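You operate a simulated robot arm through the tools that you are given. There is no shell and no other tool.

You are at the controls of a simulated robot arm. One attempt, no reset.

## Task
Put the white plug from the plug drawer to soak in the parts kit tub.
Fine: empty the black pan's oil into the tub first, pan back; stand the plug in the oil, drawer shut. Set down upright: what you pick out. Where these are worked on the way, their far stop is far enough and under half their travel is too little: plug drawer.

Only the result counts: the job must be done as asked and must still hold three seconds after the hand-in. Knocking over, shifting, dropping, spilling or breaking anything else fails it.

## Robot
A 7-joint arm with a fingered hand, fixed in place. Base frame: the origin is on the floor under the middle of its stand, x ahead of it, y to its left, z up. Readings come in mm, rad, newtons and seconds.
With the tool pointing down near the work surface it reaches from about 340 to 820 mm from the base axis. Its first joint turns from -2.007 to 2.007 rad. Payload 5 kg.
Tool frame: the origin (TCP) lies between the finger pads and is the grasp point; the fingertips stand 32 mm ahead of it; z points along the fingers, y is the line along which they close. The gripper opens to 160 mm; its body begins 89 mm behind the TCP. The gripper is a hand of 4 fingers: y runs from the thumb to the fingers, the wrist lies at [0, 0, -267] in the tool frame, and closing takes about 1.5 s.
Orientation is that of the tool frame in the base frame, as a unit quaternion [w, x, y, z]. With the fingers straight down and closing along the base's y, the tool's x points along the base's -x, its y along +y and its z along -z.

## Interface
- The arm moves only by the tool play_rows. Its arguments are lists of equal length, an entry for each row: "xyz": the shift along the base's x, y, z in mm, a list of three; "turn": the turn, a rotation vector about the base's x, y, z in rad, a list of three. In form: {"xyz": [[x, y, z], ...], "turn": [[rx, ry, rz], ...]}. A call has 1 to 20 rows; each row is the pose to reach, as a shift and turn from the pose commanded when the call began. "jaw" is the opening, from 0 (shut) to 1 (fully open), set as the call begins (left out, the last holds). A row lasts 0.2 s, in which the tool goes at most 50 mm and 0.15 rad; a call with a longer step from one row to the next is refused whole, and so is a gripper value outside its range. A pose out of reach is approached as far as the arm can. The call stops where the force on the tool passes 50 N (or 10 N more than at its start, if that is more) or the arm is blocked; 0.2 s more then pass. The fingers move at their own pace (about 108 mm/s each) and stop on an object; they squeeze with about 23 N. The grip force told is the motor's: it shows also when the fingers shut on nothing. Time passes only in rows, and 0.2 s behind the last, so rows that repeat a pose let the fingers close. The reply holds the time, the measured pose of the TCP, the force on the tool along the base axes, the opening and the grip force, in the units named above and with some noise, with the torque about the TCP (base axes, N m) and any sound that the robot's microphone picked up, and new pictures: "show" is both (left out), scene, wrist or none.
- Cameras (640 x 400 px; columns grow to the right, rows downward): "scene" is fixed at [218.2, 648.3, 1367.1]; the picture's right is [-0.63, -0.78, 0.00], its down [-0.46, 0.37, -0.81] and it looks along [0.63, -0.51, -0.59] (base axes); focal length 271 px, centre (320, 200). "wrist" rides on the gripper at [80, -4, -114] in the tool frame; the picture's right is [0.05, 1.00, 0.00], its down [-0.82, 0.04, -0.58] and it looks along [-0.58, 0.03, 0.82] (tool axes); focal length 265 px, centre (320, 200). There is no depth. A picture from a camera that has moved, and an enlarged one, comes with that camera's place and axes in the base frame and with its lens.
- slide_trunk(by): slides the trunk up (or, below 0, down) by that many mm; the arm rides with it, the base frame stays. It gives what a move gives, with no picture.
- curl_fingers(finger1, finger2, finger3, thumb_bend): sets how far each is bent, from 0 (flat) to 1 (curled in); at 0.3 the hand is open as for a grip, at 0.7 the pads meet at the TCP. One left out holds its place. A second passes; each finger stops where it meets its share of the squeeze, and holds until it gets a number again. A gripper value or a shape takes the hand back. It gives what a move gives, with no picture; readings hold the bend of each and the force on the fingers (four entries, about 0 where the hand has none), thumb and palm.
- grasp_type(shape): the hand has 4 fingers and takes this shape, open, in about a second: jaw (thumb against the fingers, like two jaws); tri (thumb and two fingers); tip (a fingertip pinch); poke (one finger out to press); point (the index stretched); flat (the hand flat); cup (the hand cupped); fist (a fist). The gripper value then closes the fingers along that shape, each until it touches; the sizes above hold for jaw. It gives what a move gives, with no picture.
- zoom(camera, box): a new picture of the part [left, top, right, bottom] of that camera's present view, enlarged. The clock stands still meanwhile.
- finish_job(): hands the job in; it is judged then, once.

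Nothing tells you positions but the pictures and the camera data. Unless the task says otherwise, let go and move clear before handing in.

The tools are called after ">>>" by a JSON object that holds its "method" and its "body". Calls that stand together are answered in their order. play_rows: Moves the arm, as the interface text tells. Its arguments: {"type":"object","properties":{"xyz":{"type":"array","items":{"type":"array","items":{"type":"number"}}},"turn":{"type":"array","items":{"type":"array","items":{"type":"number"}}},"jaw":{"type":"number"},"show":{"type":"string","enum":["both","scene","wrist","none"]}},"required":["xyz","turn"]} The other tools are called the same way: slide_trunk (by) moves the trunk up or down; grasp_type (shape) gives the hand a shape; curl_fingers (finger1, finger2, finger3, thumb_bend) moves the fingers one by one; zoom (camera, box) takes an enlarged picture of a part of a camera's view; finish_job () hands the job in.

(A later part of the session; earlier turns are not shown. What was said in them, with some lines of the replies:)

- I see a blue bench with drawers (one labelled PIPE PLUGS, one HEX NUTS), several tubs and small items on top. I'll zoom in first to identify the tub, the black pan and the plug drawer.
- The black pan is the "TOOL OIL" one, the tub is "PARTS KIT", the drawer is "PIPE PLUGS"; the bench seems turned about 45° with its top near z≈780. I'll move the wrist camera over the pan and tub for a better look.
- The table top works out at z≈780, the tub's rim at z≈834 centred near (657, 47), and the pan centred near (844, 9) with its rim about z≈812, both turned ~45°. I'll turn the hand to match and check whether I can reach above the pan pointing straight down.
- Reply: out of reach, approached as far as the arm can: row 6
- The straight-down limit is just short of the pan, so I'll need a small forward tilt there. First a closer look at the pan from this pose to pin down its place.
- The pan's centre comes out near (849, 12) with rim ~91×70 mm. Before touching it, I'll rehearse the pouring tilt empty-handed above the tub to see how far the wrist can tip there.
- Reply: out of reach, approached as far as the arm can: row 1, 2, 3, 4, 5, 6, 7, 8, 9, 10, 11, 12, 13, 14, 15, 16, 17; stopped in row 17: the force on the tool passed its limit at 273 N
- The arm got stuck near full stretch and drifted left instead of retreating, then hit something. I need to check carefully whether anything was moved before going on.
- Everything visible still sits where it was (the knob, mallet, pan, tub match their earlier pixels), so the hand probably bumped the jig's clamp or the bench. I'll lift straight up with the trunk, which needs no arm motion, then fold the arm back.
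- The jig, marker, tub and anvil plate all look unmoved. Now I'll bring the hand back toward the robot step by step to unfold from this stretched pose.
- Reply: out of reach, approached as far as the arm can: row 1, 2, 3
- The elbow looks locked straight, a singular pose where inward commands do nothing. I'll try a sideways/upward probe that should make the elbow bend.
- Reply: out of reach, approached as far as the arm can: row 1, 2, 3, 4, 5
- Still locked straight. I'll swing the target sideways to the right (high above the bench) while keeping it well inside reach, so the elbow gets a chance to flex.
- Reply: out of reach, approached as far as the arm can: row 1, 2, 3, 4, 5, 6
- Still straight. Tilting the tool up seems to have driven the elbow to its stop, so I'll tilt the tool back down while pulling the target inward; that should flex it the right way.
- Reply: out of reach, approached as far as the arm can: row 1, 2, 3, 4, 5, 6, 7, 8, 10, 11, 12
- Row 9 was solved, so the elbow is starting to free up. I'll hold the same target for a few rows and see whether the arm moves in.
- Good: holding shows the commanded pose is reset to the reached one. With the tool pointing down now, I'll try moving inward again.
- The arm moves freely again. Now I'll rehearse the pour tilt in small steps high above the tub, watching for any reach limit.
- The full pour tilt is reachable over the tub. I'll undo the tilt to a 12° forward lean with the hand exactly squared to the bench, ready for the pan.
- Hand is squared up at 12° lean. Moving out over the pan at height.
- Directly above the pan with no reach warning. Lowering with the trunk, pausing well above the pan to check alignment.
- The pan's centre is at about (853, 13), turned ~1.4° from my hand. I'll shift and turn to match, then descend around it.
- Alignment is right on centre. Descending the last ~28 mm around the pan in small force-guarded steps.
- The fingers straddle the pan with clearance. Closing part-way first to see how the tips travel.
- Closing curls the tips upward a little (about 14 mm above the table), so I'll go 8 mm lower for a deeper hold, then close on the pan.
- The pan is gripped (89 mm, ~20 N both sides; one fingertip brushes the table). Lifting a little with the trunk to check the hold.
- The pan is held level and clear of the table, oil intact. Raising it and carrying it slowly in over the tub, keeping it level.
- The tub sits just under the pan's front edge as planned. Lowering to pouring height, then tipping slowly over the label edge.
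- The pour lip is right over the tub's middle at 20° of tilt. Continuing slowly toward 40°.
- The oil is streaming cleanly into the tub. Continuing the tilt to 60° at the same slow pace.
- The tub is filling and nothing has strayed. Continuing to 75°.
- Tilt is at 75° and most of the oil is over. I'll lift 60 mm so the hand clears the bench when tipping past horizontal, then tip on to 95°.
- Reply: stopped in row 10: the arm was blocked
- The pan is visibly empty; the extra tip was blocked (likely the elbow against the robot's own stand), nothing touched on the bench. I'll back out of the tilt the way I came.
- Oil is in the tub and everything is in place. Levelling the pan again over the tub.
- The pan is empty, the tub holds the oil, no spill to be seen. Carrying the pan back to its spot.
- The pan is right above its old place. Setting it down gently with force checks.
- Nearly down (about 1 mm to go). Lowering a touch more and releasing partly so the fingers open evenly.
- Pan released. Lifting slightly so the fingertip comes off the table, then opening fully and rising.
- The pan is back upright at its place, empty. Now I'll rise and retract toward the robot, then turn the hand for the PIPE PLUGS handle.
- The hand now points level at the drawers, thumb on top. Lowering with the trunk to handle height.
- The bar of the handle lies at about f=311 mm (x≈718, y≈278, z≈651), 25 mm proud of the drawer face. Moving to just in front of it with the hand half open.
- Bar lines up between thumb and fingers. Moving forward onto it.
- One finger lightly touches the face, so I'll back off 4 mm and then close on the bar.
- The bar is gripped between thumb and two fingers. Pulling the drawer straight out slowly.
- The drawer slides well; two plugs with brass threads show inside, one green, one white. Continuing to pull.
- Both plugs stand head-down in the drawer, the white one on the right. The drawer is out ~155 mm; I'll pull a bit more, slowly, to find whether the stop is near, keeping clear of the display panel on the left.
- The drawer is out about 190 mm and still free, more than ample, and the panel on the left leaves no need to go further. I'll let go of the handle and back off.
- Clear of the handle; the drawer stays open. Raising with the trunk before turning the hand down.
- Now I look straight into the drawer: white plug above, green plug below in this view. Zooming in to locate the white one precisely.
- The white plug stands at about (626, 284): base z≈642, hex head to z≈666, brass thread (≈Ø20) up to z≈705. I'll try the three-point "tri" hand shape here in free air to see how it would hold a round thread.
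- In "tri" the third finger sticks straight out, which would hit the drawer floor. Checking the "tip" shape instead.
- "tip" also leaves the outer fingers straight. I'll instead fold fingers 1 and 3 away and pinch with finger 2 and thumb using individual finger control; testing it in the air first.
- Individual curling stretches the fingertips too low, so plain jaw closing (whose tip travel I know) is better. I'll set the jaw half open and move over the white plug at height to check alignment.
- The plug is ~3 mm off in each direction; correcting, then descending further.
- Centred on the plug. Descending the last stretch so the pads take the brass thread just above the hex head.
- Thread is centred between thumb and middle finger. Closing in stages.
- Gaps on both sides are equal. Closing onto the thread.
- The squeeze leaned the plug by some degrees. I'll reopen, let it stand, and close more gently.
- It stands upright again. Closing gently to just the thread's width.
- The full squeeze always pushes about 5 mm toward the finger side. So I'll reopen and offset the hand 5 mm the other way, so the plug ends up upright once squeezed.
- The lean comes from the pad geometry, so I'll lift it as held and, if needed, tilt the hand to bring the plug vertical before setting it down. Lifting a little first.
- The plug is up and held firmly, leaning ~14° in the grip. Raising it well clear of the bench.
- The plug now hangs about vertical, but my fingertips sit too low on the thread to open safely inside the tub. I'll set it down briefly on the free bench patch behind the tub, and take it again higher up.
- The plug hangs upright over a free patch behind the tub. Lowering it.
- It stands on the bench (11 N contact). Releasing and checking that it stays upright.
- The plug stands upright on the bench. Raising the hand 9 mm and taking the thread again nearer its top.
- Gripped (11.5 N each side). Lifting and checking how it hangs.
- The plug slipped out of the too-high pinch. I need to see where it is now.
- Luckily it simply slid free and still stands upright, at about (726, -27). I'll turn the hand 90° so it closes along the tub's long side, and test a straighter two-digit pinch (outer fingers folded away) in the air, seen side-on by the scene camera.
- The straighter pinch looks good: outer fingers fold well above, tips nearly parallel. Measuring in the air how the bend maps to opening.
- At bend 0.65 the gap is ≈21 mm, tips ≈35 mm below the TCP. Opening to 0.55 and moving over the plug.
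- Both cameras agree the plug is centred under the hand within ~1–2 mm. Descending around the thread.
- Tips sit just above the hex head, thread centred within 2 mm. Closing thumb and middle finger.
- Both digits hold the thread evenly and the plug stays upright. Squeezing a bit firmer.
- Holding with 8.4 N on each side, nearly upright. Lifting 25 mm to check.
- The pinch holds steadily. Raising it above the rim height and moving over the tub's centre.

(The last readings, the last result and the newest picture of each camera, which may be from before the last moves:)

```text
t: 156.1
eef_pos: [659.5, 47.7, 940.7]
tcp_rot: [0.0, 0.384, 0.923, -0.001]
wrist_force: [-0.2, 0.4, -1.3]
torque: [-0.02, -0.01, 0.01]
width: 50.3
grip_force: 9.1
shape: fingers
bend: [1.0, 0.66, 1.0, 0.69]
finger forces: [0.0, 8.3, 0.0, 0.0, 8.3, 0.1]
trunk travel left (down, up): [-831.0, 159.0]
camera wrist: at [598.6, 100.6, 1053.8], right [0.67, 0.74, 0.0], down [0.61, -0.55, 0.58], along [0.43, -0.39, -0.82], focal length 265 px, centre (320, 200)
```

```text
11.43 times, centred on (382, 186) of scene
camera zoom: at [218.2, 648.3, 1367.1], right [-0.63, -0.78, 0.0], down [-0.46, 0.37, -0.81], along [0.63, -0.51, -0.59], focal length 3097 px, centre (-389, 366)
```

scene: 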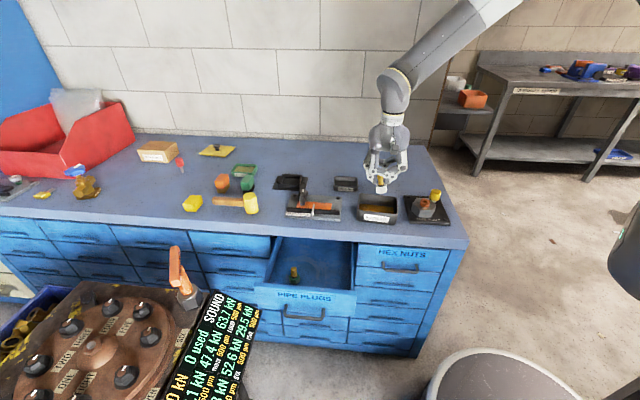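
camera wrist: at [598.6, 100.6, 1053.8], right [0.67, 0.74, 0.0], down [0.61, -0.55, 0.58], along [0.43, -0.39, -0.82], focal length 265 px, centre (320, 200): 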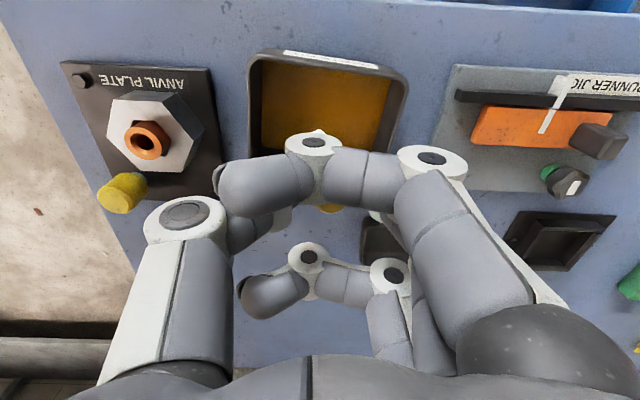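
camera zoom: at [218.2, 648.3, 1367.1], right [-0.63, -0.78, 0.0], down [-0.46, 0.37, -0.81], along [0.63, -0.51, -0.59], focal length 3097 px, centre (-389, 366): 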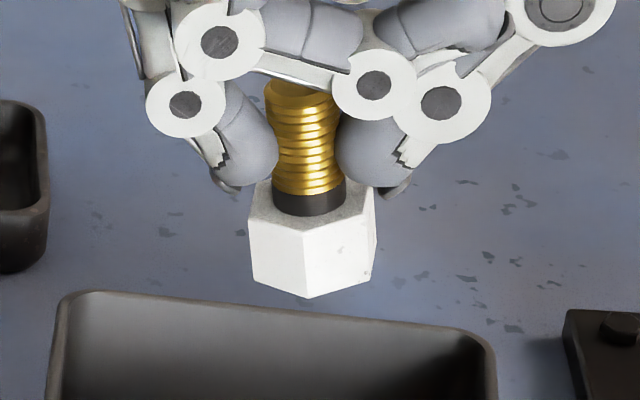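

The plug leans ~14° toward the finger side in the grip, so I'll tilt the hand the same amount the other way to bring the plug vertical.

>>> {"method": "play_rows", "body": {"xyz": [[0, 0, 0], [0, 0, 0], [0, 0, 0], [0, 0, 0], [0, 0, 0]], "turn": [[0.0425, -0.0425, 0], [0.085, -0.085, 0], [0.1275, -0.1275, 0], [0.17, -0.17, 0], [0.17, -0.17, 0]], "show": "none"}}

>>> {"method": "zoom", "body": {"camera": "scene", "box": [357, 168, 397, 203]}}

>>> {"method": "zoom", "body": {"camera": "scene", "box": [340, 140, 420, 230]}}

```text
t: 157.3
eef_pos: [659.6, 47.6, 939.8]
tcp_rot: [0.045, 0.381, 0.917, 0.111]
wrist_force: [0.2, -0.1, -0.8]
torque: [-0.01, 0.04, 0.02]
width: 50.3
grip_force: 9.0
shape: fingers
bend: [1.0, 0.66, 1.0, 0.69]
finger forces: [0.1, 8.4, 0.0, 0.1, 8.6, 0.1]
trunk travel left (down, up): [-831.0, 159.0]
```

```text
11.43 times, centred on (377, 186) of scene
camera zoom: at [218.2, 648.3, 1367.1], right [-0.63, -0.78, 0.0], down [-0.46, 0.37, -0.81], along [0.63, -0.51, -0.59], focal length 3097 px, centre (-331, 366)
```

zoom: 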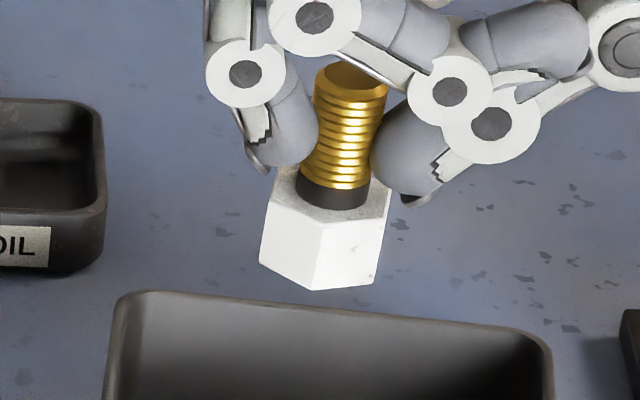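

```text
4.44 times, centred on (380, 185) of scene
camera zoom: at [218.2, 648.3, 1367.1], right [-0.63, -0.78, 0.0], down [-0.46, 0.37, -0.81], along [0.63, -0.51, -0.59], focal length 1204 px, centre (53, 267)
```

zoom: 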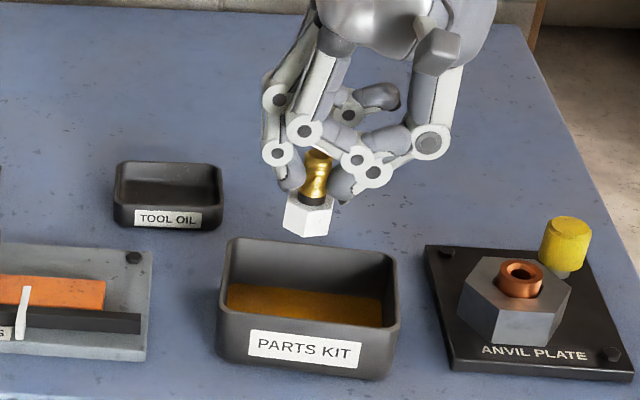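

The plug is now vertical over the tub, about 5 mm off its middle. Fine-tuning and lowering into the tub.

>>> {"method": "play_rows", "body": {"xyz": [[-2.1, 0.7, 0], [-4.2, 1.4, 0], [-4.2, 1.4, 0]], "turn": [[0, 0, 0], [0, 0, 0], [0, 0, 0]], "show": "none"}}

>>> {"method": "slide_trunk", "body": {"by": -50}}

>>> {"method": "zoom", "body": {"camera": "scene", "box": [345, 165, 415, 230]}}

>>> {"method": "zoom", "body": {"camera": "wrist", "box": [180, 40, 460, 260]}}

```text
t: 158.1
eef_pos: [654.4, 49.2, 939.3]
tcp_rot: [0.046, 0.38, 0.917, 0.111]
wrist_force: [0.0, -0.2, -1.6]
torque: [0.02, 0.02, -0.03]
width: 50.2
grip_force: 8.2
shape: fingers
bend: [1.0, 0.66, 1.0, 0.69]
finger forces: [0.1, 8.4, 0.0, 0.0, 8.4, 0.0]
trunk travel left (down, up): [-831.0, 159.0]
```

```text
t: 159.0
eef_pos: [655.7, 48.5, 890.5]
tcp_rot: [0.046, 0.379, 0.917, 0.111]
wrist_force: [-0.6, 0.3, -1.3]
torque: [0.02, 0.0, 0.02]
width: 50.2
grip_force: 8.2
shape: fingers
bend: [1.0, 0.66, 1.0, 0.69]
finger forces: [0.0, 8.4, 0.0, 0.0, 8.5, 0.0]
trunk travel left (down, up): [-781.0, 209.0]
```

```text
6.15 times, centred on (380, 198) of scene
camera zoom: at [218.2, 648.3, 1367.1], right [-0.63, -0.78, 0.0], down [-0.46, 0.37, -0.81], along [0.63, -0.51, -0.59], focal length 1668 px, centre (-49, 215)
```

zoom: 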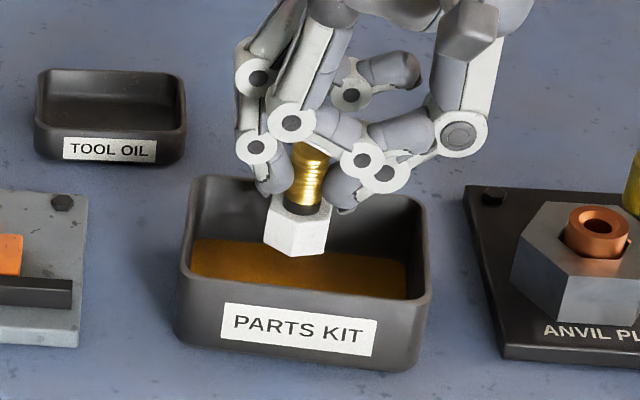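

```text
1.82 times, centred on (320, 150) of wrist
camera zoom: at [575.3, 82.5, 999.5], right [0.65, 0.72, 0.24], down [0.51, -0.64, 0.57], along [0.57, -0.25, -0.79], focal length 483 px, centre (320, 291)
```

zoom: 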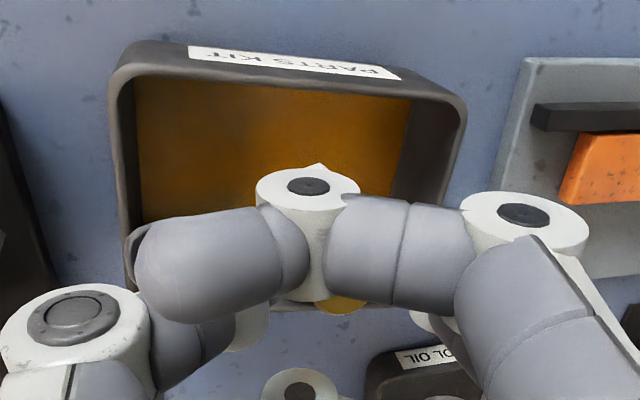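

It is entering the tub near its centre. Lowering further, then feeling for the tub floor in small steps.

>>> {"method": "slide_trunk", "body": {"by": -25}}

>>> {"method": "zoom", "body": {"camera": "scene", "box": [345, 165, 415, 230]}}

```text
t: 159.8
eef_pos: [655.7, 48.2, 866.1]
tcp_rot: [0.046, 0.381, 0.917, 0.111]
wrist_force: [-0.2, -0.1, -1.8]
torque: [-0.01, 0.0, 0.05]
width: 50.4
grip_force: 8.2
shape: fingers
bend: [1.0, 0.66, 1.0, 0.69]
finger forces: [0.1, 8.4, 0.0, 0.0, 8.6, 0.0]
trunk travel left (down, up): [-756.0, 234.0]
```

```text
6.15 times, centred on (380, 198) of scene
camera zoom: at [218.2, 648.3, 1367.1], right [-0.63, -0.78, 0.0], down [-0.46, 0.37, -0.81], along [0.63, -0.51, -0.59], focal length 1668 px, centre (-49, 215)
```

zoom: 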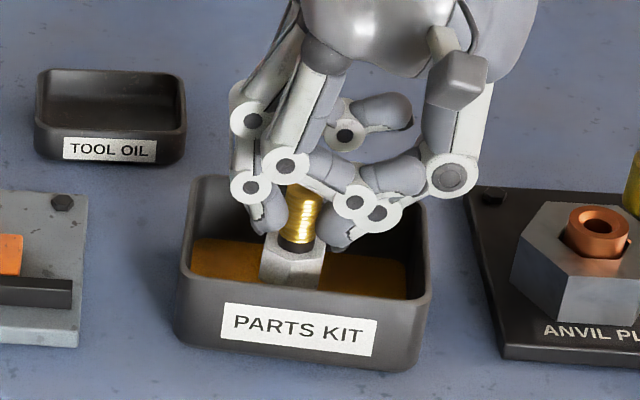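

>>> {"method": "play_rows", "body": {"xyz": [[0, 0, -3], [0, 0, -6], [0, 0, -8], [0, 0, -10]], "turn": [[0, 0, 0], [0, 0, 0], [0, 0, 0], [0, 0, 0]], "show": "none"}}

>>> {"method": "zoom", "body": {"camera": "scene", "box": [345, 165, 415, 230]}}

```text
t: 160.8
eef_pos: [654.3, 48.2, 855.1]
tcp_rot: [0.046, 0.381, 0.917, 0.111]
wrist_force: [-0.2, 0.1, -1.2]
torque: [0.03, -0.01, 0.0]
width: 50.4
grip_force: 8.3
shape: fingers
bend: [1.0, 0.66, 1.0, 0.69]
finger forces: [0.1, 8.5, 0.0, 0.1, 8.5, 0.0]
trunk travel left (down, up): [-756.0, 234.0]
```

```text
6.15 times, centred on (380, 198) of scene
camera zoom: at [218.2, 648.3, 1367.1], right [-0.63, -0.78, 0.0], down [-0.46, 0.37, -0.81], along [0.63, -0.51, -0.59], focal length 1668 px, centre (-49, 215)
```

zoom: 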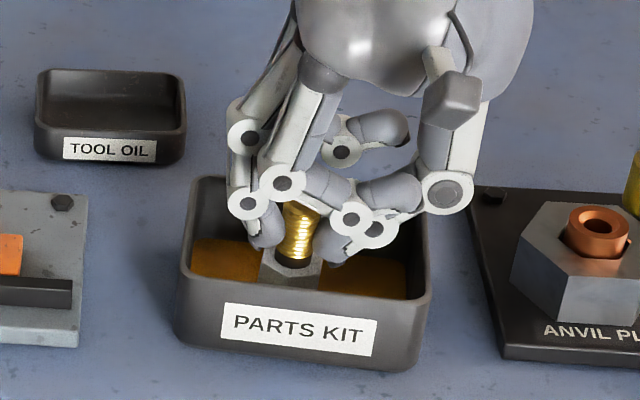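

>>> {"method": "play_rows", "body": {"xyz": [[0, 0, -2], [0, 0, -4], [0, 0, -5]], "turn": [[0, 0, 0], [0, 0, 0], [0, 0, 0]], "show": "none"}}

```text
t: 161.6
eef_pos: [655.5, 48.1, 849.7]
tcp_rot: [0.046, 0.38, 0.917, 0.11]
wrist_force: [-0.7, -1.0, -1.0]
torque: [-0.02, 0.01, -0.02]
width: 50.3
grip_force: 8.0
shape: fingers
bend: [1.0, 0.66, 1.0, 0.69]
finger forces: [0.0, 8.4, 0.1, 0.1, 8.4, 0.1]
trunk travel left (down, up): [-756.0, 234.0]
```

>>> {"method": "play_rows", "body": {"xyz": [[0, 0, -1.5], [0, 0, -3], [0, 0, -4]], "turn": [[0, 0, 0], [0, 0, 0], [0, 0, 0]], "show": "none"}}

>>> {"method": "zoom", "body": {"camera": "scene", "box": [345, 165, 415, 230]}}

```text
t: 162.3
eef_pos: [654.6, 48.5, 846.6]
tcp_rot: [0.046, 0.38, 0.917, 0.11]
wrist_force: [0.7, 1.2, 1.0]
torque: [0.01, -0.03, 0.01]
width: 50.1
grip_force: 8.7
shape: fingers
bend: [1.0, 0.66, 1.0, 0.71]
finger forces: [0.0, 8.9, 0.0, 0.0, 8.6, 0.0]
trunk travel left (down, up): [-756.0, 234.0]
```

```text
6.15 times, centred on (380, 198) of scene
camera zoom: at [218.2, 648.3, 1367.1], right [-0.63, -0.78, 0.0], down [-0.46, 0.37, -0.81], along [0.63, -0.51, -0.59], focal length 1668 px, centre (-49, 215)
```

zoom: 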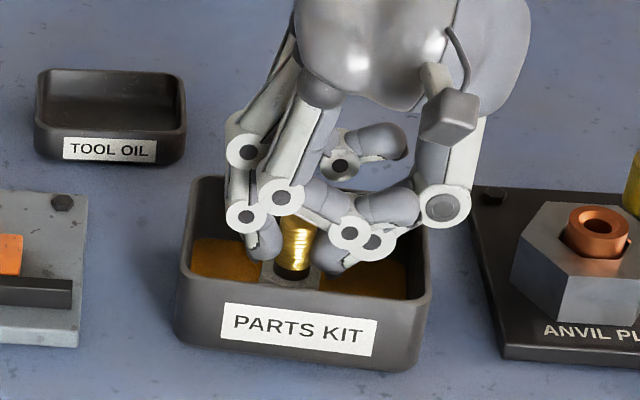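

Contact with the tub floor felt. Releasing gently, a small opening first.

>>> {"method": "curl_fingers", "body": {"finger2": 0.64, "thumb_bend": 0.64}}

>>> {"method": "zoom", "body": {"camera": "scene", "box": [345, 165, 415, 230]}}

>>> {"method": "curl_fingers", "body": {"finger2": 0.61, "thumb_bend": 0.61}}

>>> {"method": "zoom", "body": {"camera": "scene", "box": [345, 165, 415, 230]}}

```text
t: 163.3
eef_pos: [654.3, 47.8, 847.0]
tcp_rot: [0.046, 0.379, 0.917, 0.111]
wrist_force: [-0.6, -0.5, 0.2]
torque: [-0.02, -0.02, -0.03]
width: 52.9
grip_force: 0.3
shape: fingers
bend: [1.0, 0.64, 1.0, 0.64]
finger forces: [0.0, 0.1, 0.1, 0.0, 0.0, 0.0]
trunk travel left (down, up): [-756.0, 234.0]
```

```text
6.15 times, centred on (380, 198) of scene
camera zoom: at [218.2, 648.3, 1367.1], right [-0.63, -0.78, 0.0], down [-0.46, 0.37, -0.81], along [0.63, -0.51, -0.59], focal length 1668 px, centre (-49, 215)
```

zoom: 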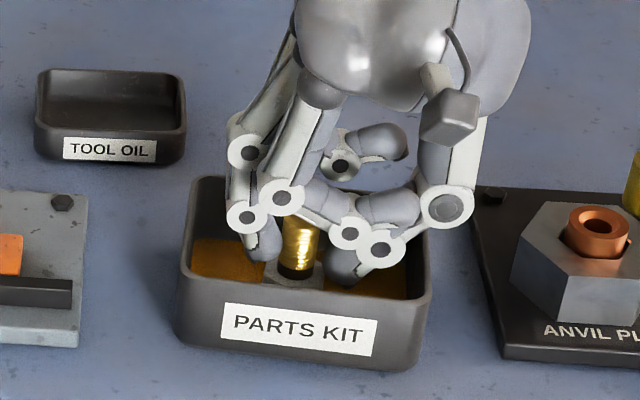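

```text
t: 164.3
eef_pos: [654.6, 47.8, 846.7]
tcp_rot: [0.046, 0.38, 0.917, 0.112]
wrist_force: [-0.3, 0.8, -0.4]
torque: [0.01, -0.04, 0.02]
width: 54.8
grip_force: 0.1
shape: fingers
bend: [1.0, 0.61, 1.0, 0.61]
finger forces: [0.0, 0.1, 0.0, 0.1, 0.0, 0.0]
trunk travel left (down, up): [-756.0, 234.0]
```

```text
6.15 times, centred on (380, 198) of scene
camera zoom: at [218.2, 648.3, 1367.1], right [-0.63, -0.78, 0.0], down [-0.46, 0.37, -0.81], along [0.63, -0.51, -0.59], focal length 1668 px, centre (-49, 215)
```

zoom: 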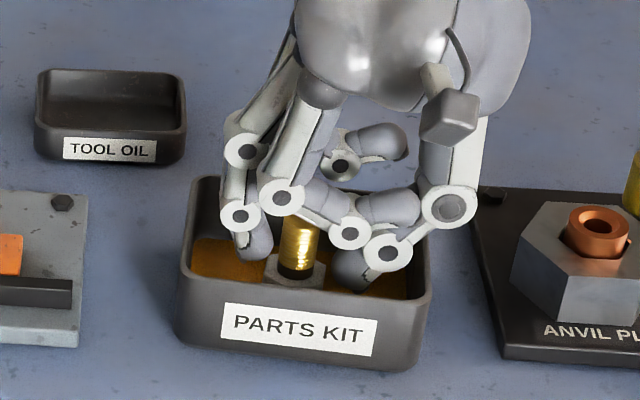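

The plug stands upright in the oil, fingers clear of it. Rising straight up.

>>> {"method": "slide_trunk", "body": {"by": 40}}

>>> {"method": "slide_trunk", "body": {"by": 80}}

>>> {"method": "zoom", "body": {"camera": "scene", "box": [300, 150, 460, 260]}}

>>> {"method": "zoom", "body": {"camera": "scene", "box": [350, 185, 410, 230]}}

```text
t: 165.2
eef_pos: [654.4, 49.6, 885.9]
tcp_rot: [0.046, 0.38, 0.917, 0.111]
wrist_force: [0.4, 0.3, -0.5]
torque: [0.02, -0.03, -0.01]
width: 54.4
grip_force: 0.0
shape: fingers
bend: [1.0, 0.61, 1.0, 0.61]
finger forces: [0.1, 0.0, 0.0, 0.0, 0.0, 0.0]
trunk travel left (down, up): [-796.0, 194.0]
```

```text
t: 166.3
eef_pos: [654.3, 47.4, 966.5]
tcp_rot: [0.046, 0.381, 0.917, 0.112]
wrist_force: [-0.6, -0.4, -0.3]
torque: [-0.03, -0.02, -0.01]
width: 54.7
grip_force: 0.0
shape: fingers
bend: [1.0, 0.61, 1.0, 0.61]
finger forces: [0.1, 0.0, 0.0, 0.0, 0.0, 0.0]
trunk travel left (down, up): [-876.0, 114.0]
```

```text
3.64 times, centred on (380, 205) of scene
camera zoom: at [218.2, 648.3, 1367.1], right [-0.63, -0.78, 0.0], down [-0.46, 0.37, -0.81], along [0.63, -0.51, -0.59], focal length 985 px, centre (102, 182)
```

zoom: 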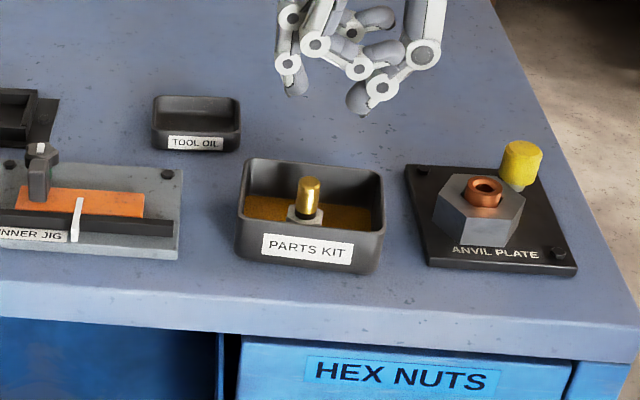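

```text
8.89 times, centred on (380, 208) of scene
camera zoom: at [218.2, 648.3, 1367.1], right [-0.63, -0.78, 0.0], down [-0.46, 0.37, -0.81], along [0.63, -0.51, -0.59], focal length 2409 px, centre (-213, 133)
```

zoom: 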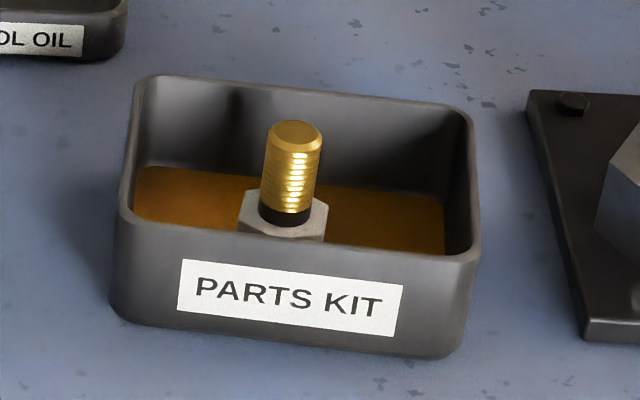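

The white plug stands upright in the oil. Now for the drawer: I'll swing the hand back around, pointing level at the drawers, high above everything.

>>> {"method": "grasp_type", "body": {"shape": "jaw"}}

>>> {"method": "play_rows", "body": {"xyz": [[-7, 25, 0], [-15, 49, 0], [-22, 74, 0], [-29, 99, 0], [-36, 123, 0], [-44, 148, 0], [-51, 173, 0], [-58, 197, 0]], "turn": [[-0.1127, -0.0199, 0.0804], [-0.2255, -0.0398, 0.1608], [-0.3382, -0.0596, 0.2411], [-0.451, -0.0795, 0.3215], [-0.5637, -0.0994, 0.4019], [-0.6765, -0.1193, 0.4823], [-0.7892, -0.1392, 0.5626], [-0.902, -0.1591, 0.643]], "jaw": 0.5, "show": "scene"}}

```text
t: 167.2
eef_pos: [655.8, 47.9, 964.6]
tcp_rot: [0.045, 0.38, 0.917, 0.112]
wrist_force: [-0.1, -0.6, -0.2]
torque: [0.01, -0.03, -0.01]
width: 160.0
grip_force: 0.1
shape: jaw
bend: [0.3, 0.3, 0.3, 0.3]
finger forces: [0.0, 0.0, 0.1, 0.0, 0.1, 0.2]
trunk travel left (down, up): [-876.0, 114.0]
```

```text
t: 169.1
eef_pos: [597.5, 245.5, 966.4]
tcp_rot: [0.238, 0.014, 0.936, -0.257]
wrist_force: [0.5, 0.3, 0.1]
torque: [-0.02, 0.03, -0.02]
width: 80.7
grip_force: 0.0
shape: jaw
bend: [0.72, 0.72, 0.72, 0.7]
finger forces: [0.1, 0.0, 0.0, 0.1, 0.0, 0.1]
trunk travel left (down, up): [-876.0, 114.0]
```

scene: 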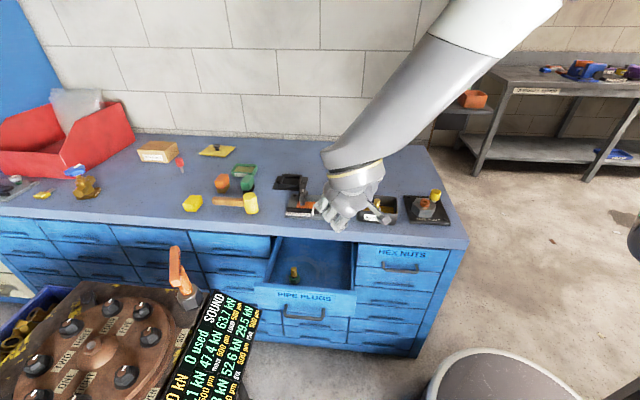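

>>> {"method": "play_rows", "body": {"xyz": [[-7, 25, 0], [-15, 49, 0], [-22, 74, 0], [-30, 98, 0], [-37, 123, 0], [-45, 148, 0], [-52, 172, 0], [-60, 197, 0], [-67, 221, 0]], "turn": [[-0.1127, -0.0199, 0.0804], [-0.2255, -0.0398, 0.1608], [-0.3382, -0.0596, 0.2411], [-0.451, -0.0795, 0.3215], [-0.5637, -0.0994, 0.4019], [-0.6765, -0.1193, 0.4823], [-0.7892, -0.1392, 0.5626], [-0.902, -0.1591, 0.643], [-1.0147, -0.1789, 0.7234]]}}

```text
t: 171.1
eef_pos: [529.2, 467.4, 966.1]
tcp_rot: [0.365, -0.397, 0.62, -0.57]
wrist_force: [-0.3, 0.0, -0.1]
torque: [-0.01, 0.01, 0.01]
width: 80.6
grip_force: 0.1
shape: jaw
bend: [0.72, 0.72, 0.72, 0.7]
finger forces: [0.1, 0.1, 0.0, 0.0, 0.0, 0.1]
trunk travel left (down, up): [-876.0, 114.0]
camera wrist: at [391.6, 440.9, 979.5], right [-0.1, -0.01, -0.99], down [-0.18, 0.98, 0.01], along [0.98, 0.18, -0.1], focal length 265 px, centre (320, 200)
```

scene: 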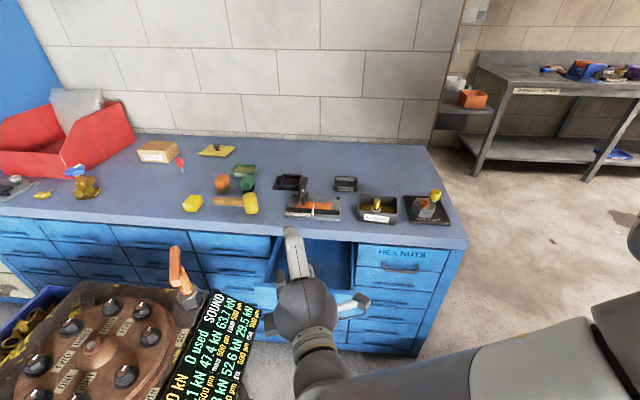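
wrist: 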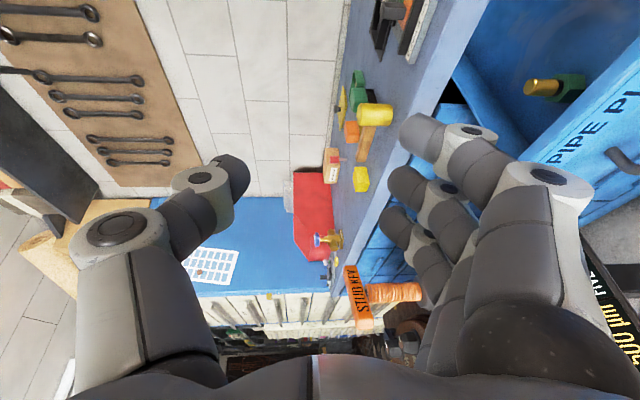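

Same pose as when I left the handle. Closing the fingers into a pusher and lowering to the drawer face height.

>>> {"method": "play_rows", "body": {"xyz": [[0, 0, 25], [0, 0, 50], [0, 0, 70], [0, 0, 70], [0, 0, 70]], "turn": [[0, 0, 0], [0, 0, 0], [0, 0, 0], [0, 0, 0], [0, 0, 0]], "jaw": 0, "show": "none"}}

>>> {"method": "slide_trunk", "body": {"by": -200}}

>>> {"method": "slide_trunk", "body": {"by": -138}}

>>> {"method": "play_rows", "body": {"xyz": [[0, 0, 0]], "turn": [[0, 0, 0]]}}

```text
t: 172.2
eef_pos: [529.2, 467.1, 1035.8]
tcp_rot: [0.363, -0.396, 0.621, -0.57]
wrist_force: [-0.1, -0.3, 1.2]
torque: [0.01, -0.02, 0.03]
width: 0.0
grip_force: 23.3
shape: jaw
bend: [0.68, 0.63, 0.68, 0.67]
finger forces: [0.1, 0.0, 0.0, 0.0, 0.1, 0.1]
trunk travel left (down, up): [-876.0, 114.0]
```

```text
t: 174.4
eef_pos: [529.2, 466.0, 836.1]
tcp_rot: [0.364, -0.395, 0.621, -0.571]
wrist_force: [0.0, 0.0, 0.7]
torque: [-0.03, -0.01, 0.0]
width: 0.0
grip_force: 22.7
shape: jaw
bend: [0.68, 0.63, 0.68, 0.67]
finger forces: [0.0, 0.0, 0.0, 0.0, 0.1, 0.1]
trunk travel left (down, up): [-676.0, 314.0]
```

```text
t: 176.1
eef_pos: [529.4, 466.8, 696.7]
tcp_rot: [0.364, -0.396, 0.621, -0.571]
wrist_force: [-1.1, 0.1, -0.1]
torque: [0.02, 0.01, 0.02]
width: 0.0
grip_force: 22.7
shape: jaw
bend: [0.68, 0.63, 0.68, 0.67]
finger forces: [0.0, 0.0, 0.1, 0.0, 0.0, 0.1]
trunk travel left (down, up): [-538.0, 452.0]
```

```text
t: 176.5
eef_pos: [529.3, 467.1, 698.6]
tcp_rot: [0.363, -0.397, 0.621, -0.57]
wrist_force: [0.0, 0.1, -0.9]
torque: [0.02, -0.01, 0.02]
width: 0.1
grip_force: 22.8
shape: jaw
bend: [0.68, 0.63, 0.68, 0.67]
finger forces: [0.1, 0.1, 0.0, 0.0, 0.0, 0.0]
trunk travel left (down, up): [-538.0, 452.0]
camera wrist: at [392.7, 440.9, 711.1], right [-0.1, -0.01, -0.99], down [-0.18, 0.98, 0.01], along [0.98, 0.18, -0.1], focal length 265 px, centre (320, 200)
```

scene: 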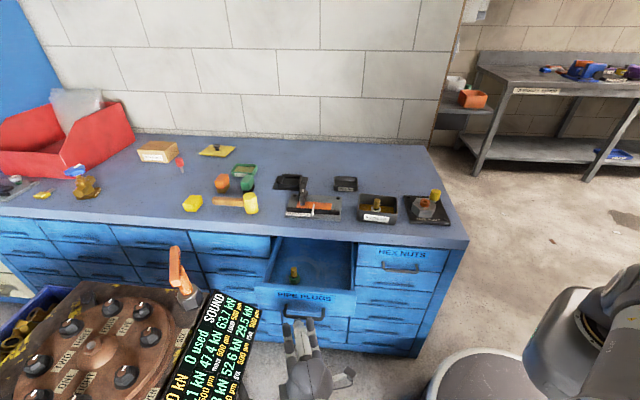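
wrist: 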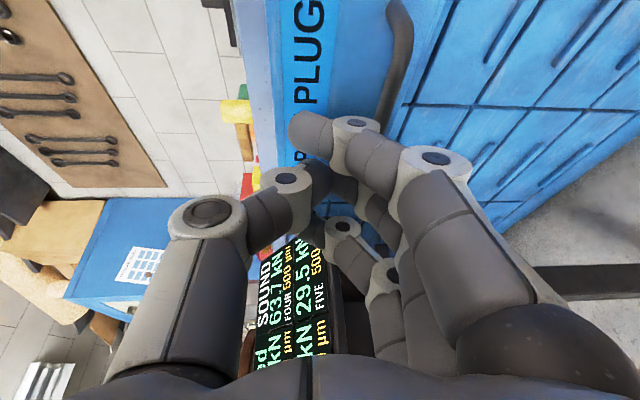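

Raising slightly to push above the handle, then pushing the drawer in slowly.

>>> {"method": "play_rows", "body": {"xyz": [[0, 0, 7], [0, 0, 14], [10, -10, 14], [20, -20, 14], [30, -30, 14], [40, -40, 14], [47, -47, 14], [53, -53, 14]], "turn": [[0, 0, 0], [0, 0, 0], [0, 0, 0], [0, 0, 0], [0, 0, 0], [0, 0, 0], [0, 0, 0], [0, 0, 0]]}}

>>> {"method": "zoom", "body": {"camera": "scene", "box": [250, 225, 400, 330]}}

```text
t: 178.3
eef_pos: [583.1, 415.0, 712.4]
tcp_rot: [0.364, -0.397, 0.621, -0.57]
wrist_force: [-1.4, -0.1, -0.2]
torque: [0.01, -0.03, -0.02]
width: 0.2
grip_force: 22.8
shape: jaw
bend: [0.69, 0.63, 0.68, 0.67]
finger forces: [1.2, 0.0, 0.0, 0.0, 0.0, 0.0]
trunk travel left (down, up): [-538.0, 452.0]
camera wrist: at [445.3, 388.0, 725.1], right [-0.1, -0.01, -0.99], down [-0.18, 0.98, 0.01], along [0.98, 0.18, -0.1], focal length 265 px, centre (320, 200)
```

scene: 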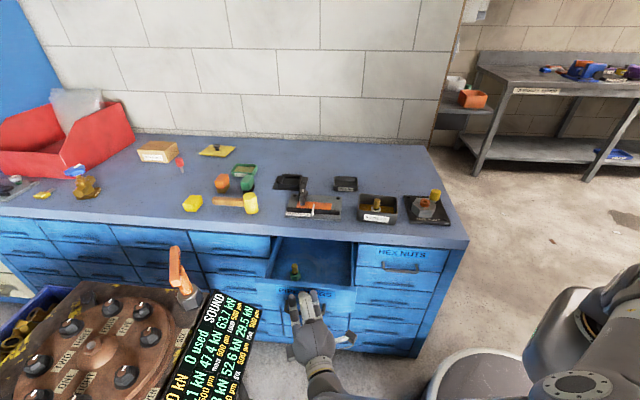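
wrist: 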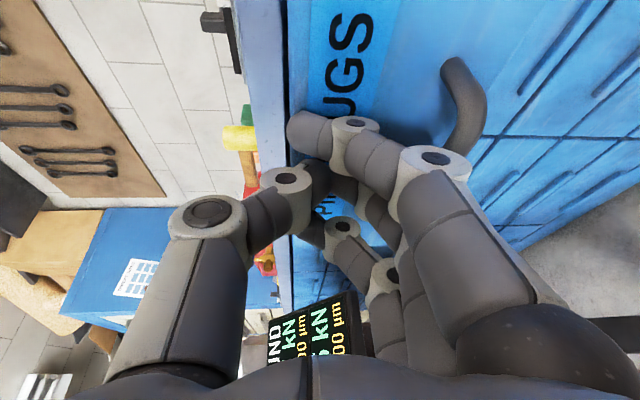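

```text
3.81 times, centred on (325, 278) of scene
camera zoom: at [218.2, 648.3, 1367.1], right [-0.63, -0.78, 0.0], down [-0.46, 0.37, -0.81], along [0.63, -0.51, -0.59], focal length 1032 px, centre (301, -95)
```

zoom: 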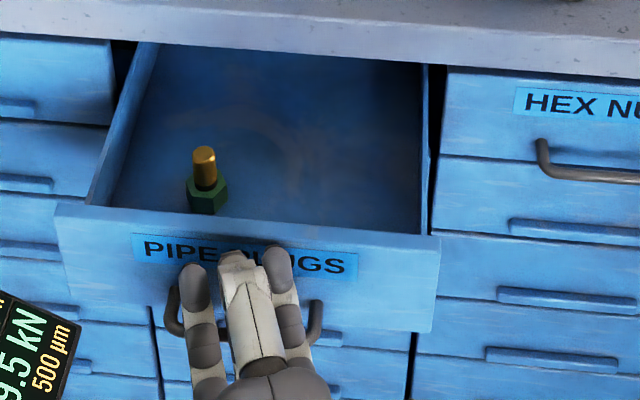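

Touching the drawer face above the handle. Pushing it in at a gentle, steady pace.

>>> {"method": "play_rows", "body": {"xyz": [[3, -3, 0], [7, -7, 0], [12, -12, 0], [18, -18, 0], [24, -24, 0], [30, -30, 0], [36, -36, 0], [42, -42, 0], [48, -48, 0], [54, -54, 0], [60, -60, 0], [66, -66, 0], [72, -72, 0], [78, -78, 0], [84, -84, 0], [90, -90, 0]], "turn": [[0, 0, 0], [0, 0, 0], [0, 0, 0], [0, 0, 0], [0, 0, 0], [0, 0, 0], [0, 0, 0], [0, 0, 0], [0, 0, 0], [0, 0, 0], [0, 0, 0], [0, 0, 0], [0, 0, 0], [0, 0, 0], [0, 0, 0], [0, 0, 0]]}}

>>> {"method": "zoom", "body": {"camera": "scene", "box": [250, 215, 400, 320]}}

```text
t: 181.7
eef_pos: [672.7, 322.3, 711.4]
tcp_rot: [0.363, -0.396, 0.622, -0.57]
wrist_force: [-0.5, 0.3, -0.2]
torque: [-0.01, -0.01, -0.02]
width: 0.0
grip_force: 22.4
shape: jaw
bend: [0.69, 0.63, 0.68, 0.67]
finger forces: [1.1, 0.0, 0.1, 0.1, 0.1, 0.1]
trunk travel left (down, up): [-538.0, 452.0]
camera wrist: at [535.8, 297.8, 725.4], right [-0.1, -0.01, -0.99], down [-0.18, 0.98, 0.01], along [0.98, 0.18, -0.1], focal length 265 px, centre (320, 200)
```

scene: 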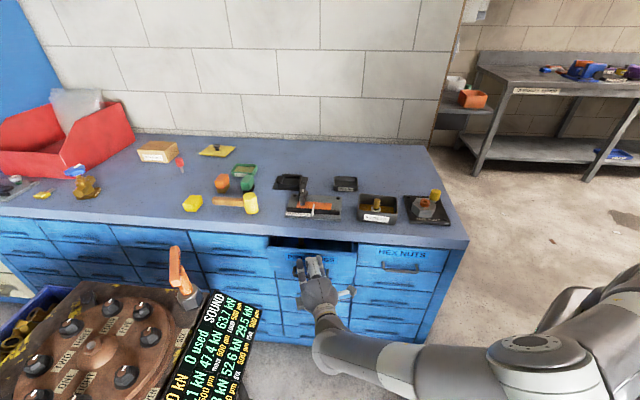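
wrist: 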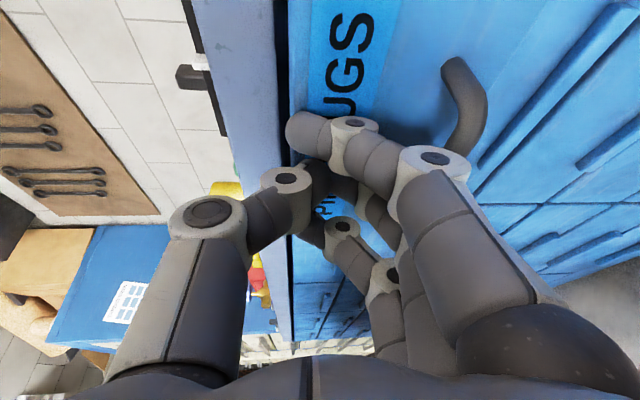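

```text
3.81 times, centred on (325, 268) of scene
camera zoom: at [218.2, 648.3, 1367.1], right [-0.63, -0.78, 0.0], down [-0.46, 0.37, -0.81], along [0.63, -0.51, -0.59], focal length 1032 px, centre (301, -57)
```

zoom: 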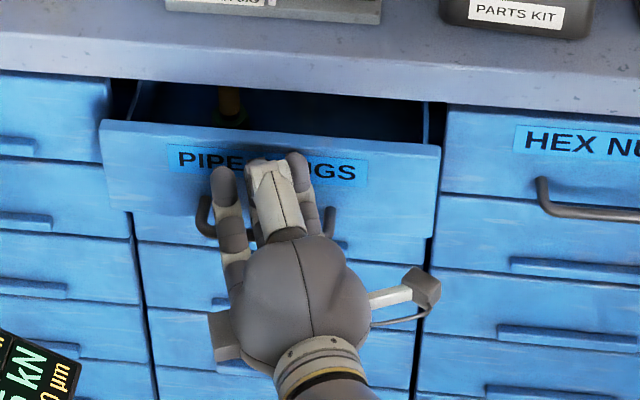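

Nearly in. Pushing the last ~60 mm slowly until it meets its stop.

>>> {"method": "play_rows", "body": {"xyz": [[5, -5, 0], [10, -10, 0], [15, -15, 0], [20, -20, 0], [25, -25, 0], [29, -29, 0], [33, -33, 0], [36, -36, 0], [39, -39, 0], [41, -41, 0], [43, -43, 0]], "turn": [[0, 0, 0], [0, 0, 0], [0, 0, 0], [0, 0, 0], [0, 0, 0], [0, 0, 0], [0, 0, 0], [0, 0, 0], [0, 0, 0], [0, 0, 0], [0, 0, 0]]}}

>>> {"method": "zoom", "body": {"camera": "scene", "box": [250, 205, 400, 310]}}

```text
t: 184.1
eef_pos: [713.6, 284.1, 709.2]
tcp_rot: [0.364, -0.4, 0.62, -0.568]
wrist_force: [-17.3, 15.0, -8.4]
torque: [0.09, -0.17, -0.59]
width: 0.4
grip_force: 23.4
shape: jaw
bend: [0.72, 0.63, 0.68, 0.67]
finger forces: [22.7, 0.0, 0.1, 0.0, 0.1, 0.1]
trunk travel left (down, up): [-538.0, 452.0]
camera wrist: at [577.3, 258.0, 723.7], right [-0.1, -0.01, -0.99], down [-0.19, 0.98, 0.01], along [0.98, 0.19, -0.1], focal length 265 px, centre (320, 200)
```

scene: 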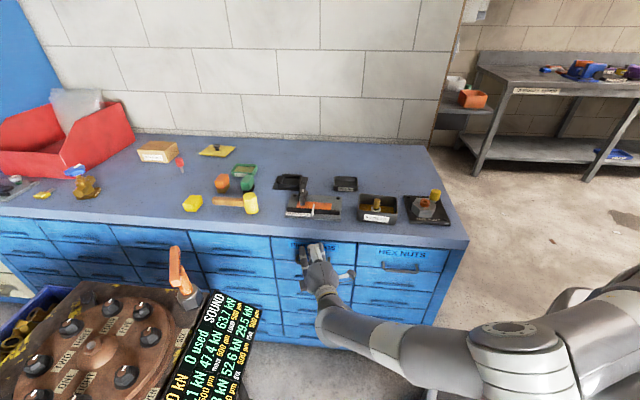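
wrist: 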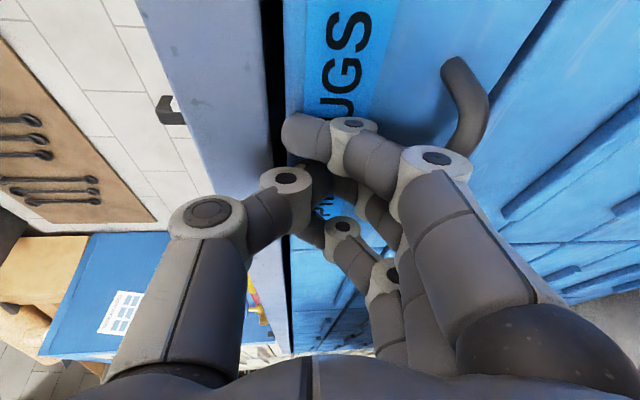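

```text
3.81 times, centred on (325, 258) of scene
camera zoom: at [218.2, 648.3, 1367.1], right [-0.63, -0.78, 0.0], down [-0.46, 0.37, -0.81], along [0.63, -0.51, -0.59], focal length 1032 px, centre (301, -19)
```

zoom: 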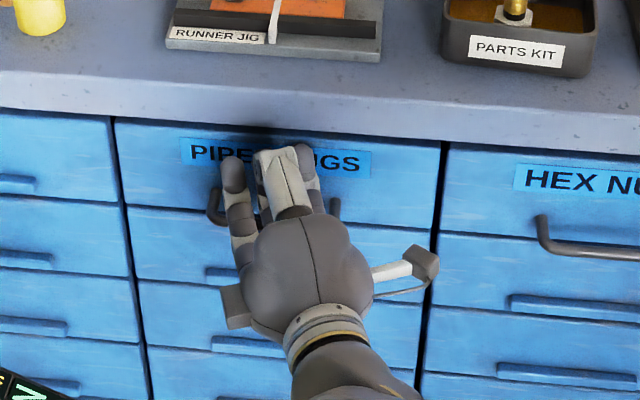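

The drawer is shut against its stop. Backing straight off and checking it stays closed.

>>> {"method": "play_rows", "body": {"xyz": [[-4, 4, 0], [-10, 10, 0], [-20, 20, 0], [-32, 32, 0], [-45, 45, 0], [-60, 60, 0], [-75, 75, 0], [-90, 90, 0]], "turn": [[0, 0, 0], [0, 0, 0], [0, 0, 0], [0, 0, 0], [0, 0, 0], [0, 0, 0], [0, 0, 0], [0, 0, 0]]}}

>>> {"method": "zoom", "body": {"camera": "scene", "box": [250, 205, 400, 310]}}

>>> {"method": "zoom", "body": {"camera": "wrist", "box": [180, 0, 480, 220]}}

```text
t: 185.9
eef_pos: [625.9, 370.2, 711.3]
tcp_rot: [0.364, -0.397, 0.621, -0.569]
wrist_force: [-0.2, -0.8, -0.3]
torque: [0.02, 0.0, 0.02]
width: 0.0
grip_force: 23.0
shape: jaw
bend: [0.68, 0.63, 0.68, 0.67]
finger forces: [0.0, 0.0, 0.0, 0.0, 0.0, 0.0]
trunk travel left (down, up): [-538.0, 452.0]
camera wrist: at [488.7, 345.1, 725.4], right [-0.1, -0.01, -0.99], down [-0.18, 0.98, 0.01], along [0.98, 0.18, -0.1], focal length 265 px, centre (320, 200)
```

scene: 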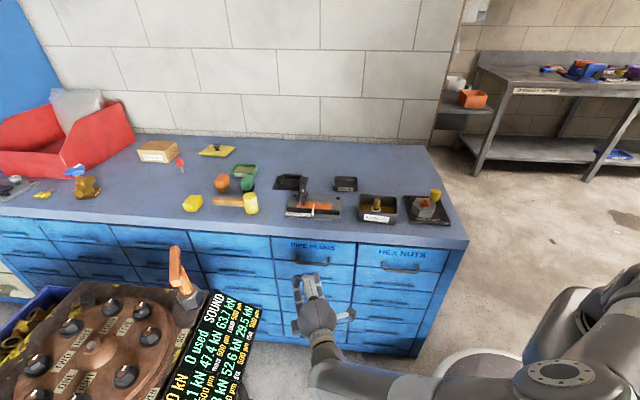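
wrist: 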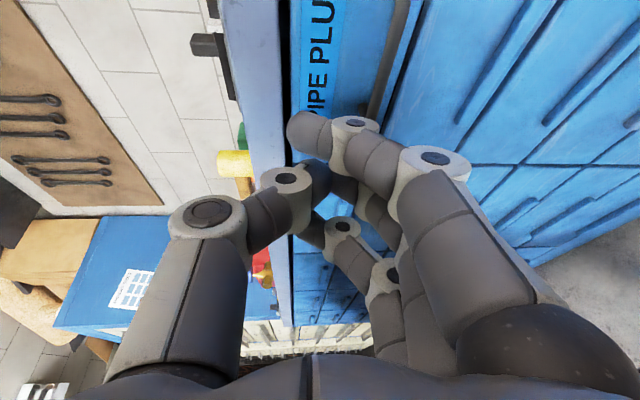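

```text
3.81 times, centred on (325, 258) of scene
camera zoom: at [218.2, 648.3, 1367.1], right [-0.63, -0.78, 0.0], down [-0.46, 0.37, -0.81], along [0.63, -0.51, -0.59], focal length 1032 px, centre (301, -19)
```

zoom: 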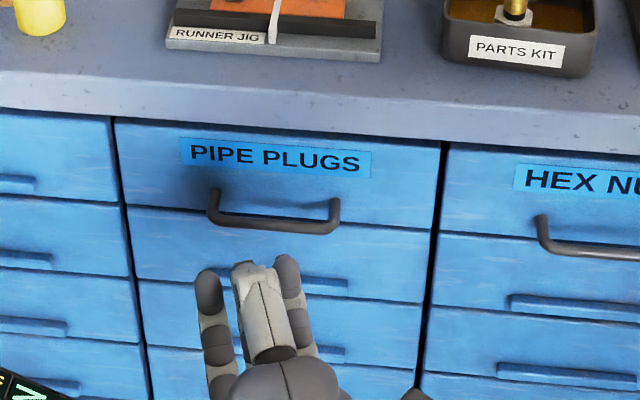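

```text
1.82 times, centred on (330, 110) of wrist
camera zoom: at [488.7, 345.1, 725.4], right [-0.1, -0.01, -0.99], down [-0.18, 0.98, 0.01], along [0.98, 0.18, -0.1], focal length 483 px, centre (302, 364)
```

zoom: 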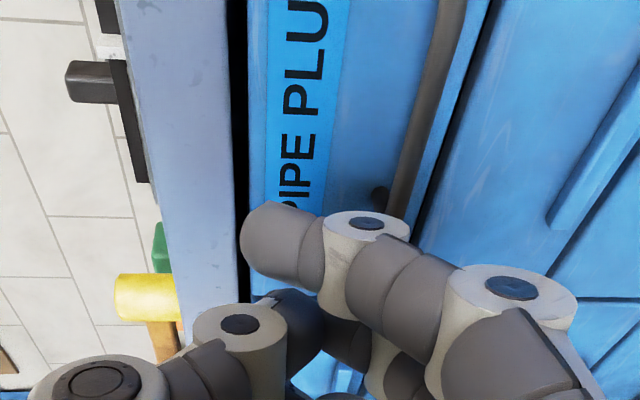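

The drawer is flush again (label and handle at their original pixels). A last check of everything on the bench before handing in.

>>> {"method": "zoom", "body": {"camera": "scene", "box": [260, 160, 460, 285]}}

>>> {"method": "zoom", "body": {"camera": "scene", "box": [130, 130, 290, 230]}}

>>> {"method": "zoom", "body": {"camera": "scene", "box": [325, 170, 415, 232]}}

```text
3.20 times, centred on (360, 222) of scene
camera zoom: at [218.2, 648.3, 1367.1], right [-0.63, -0.78, 0.0], down [-0.46, 0.37, -0.81], along [0.63, -0.51, -0.59], focal length 867 px, centre (192, 128)
```

zoom: 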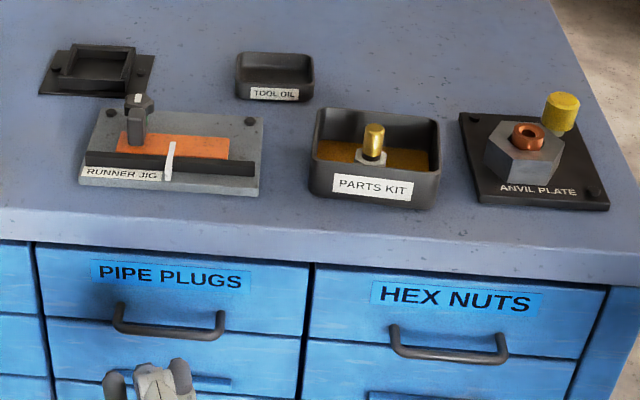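

```text
4.00 times, centred on (210, 180) of scene
camera zoom: at [218.2, 648.3, 1367.1], right [-0.63, -0.78, 0.0], down [-0.46, 0.37, -0.81], along [0.63, -0.51, -0.59], focal length 1084 px, centre (760, 280)
```

zoom: 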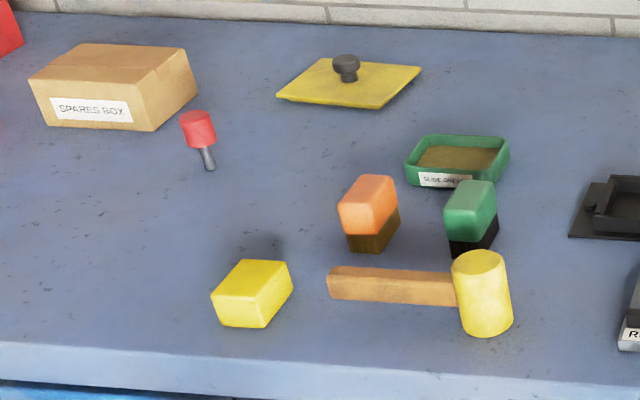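

```text
6.45 times, centred on (370, 201) of scene
camera zoom: at [218.2, 648.3, 1367.1], right [-0.63, -0.78, 0.0], down [-0.46, 0.37, -0.81], along [0.63, -0.51, -0.59], focal length 1748 px, centre (-3, 194)
```

zoom: 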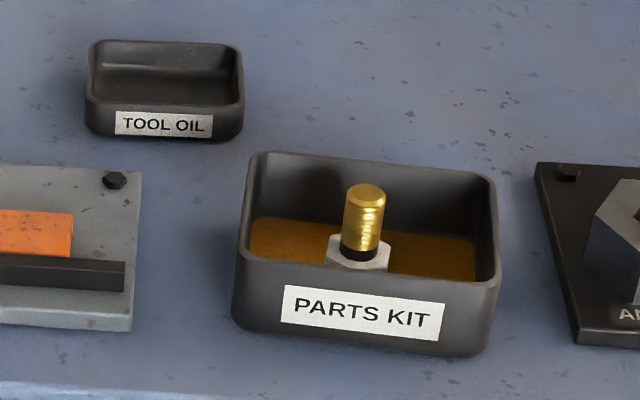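

Pan empty and back upright in its place, the white plug upright in the oil in the PARTS KIT tub, the drawer shut, everything else where it was, and the hand is clear. Handing in.

>>> {"method": "finish_job", "body": {}}

```text
The job is handed in.
```

I've handed the job in. In the last pictures the white plug stands upright in the oil in the parts kit tub. The black pan is empty and upright again, about 2–3 mm from where it stood. The plug drawer is shut.

Four things did not go smoothly:

- **Early collision:** While rehearsing the pour, the arm got stuck at full stretch and hit something hard, reading 273 N on the tool. I couldn't see what it touched. The jig, mallet, pan and tub all matched their earlier places in the pictures afterwards.
- **Arm blocked while pouring:** A last bit of extra tilt on the already empty pan was blocked, and I backed out. I took it to be the elbow against the robot's own stand.
- **Plug set down on the way:** I stood the plug on the bench behind the tub to take a better grip. That second grip slipped, but the plug stayed standing and I picked it up again.
- **Drawer not pulled to its stop:** I pulled it out about 190 mm, and it was still moving freely. I stopped there because the display panel was close. I took that as well past half its travel, but I never found the stop.

I saw no spilled oil, and nothing else on the bench looks moved.
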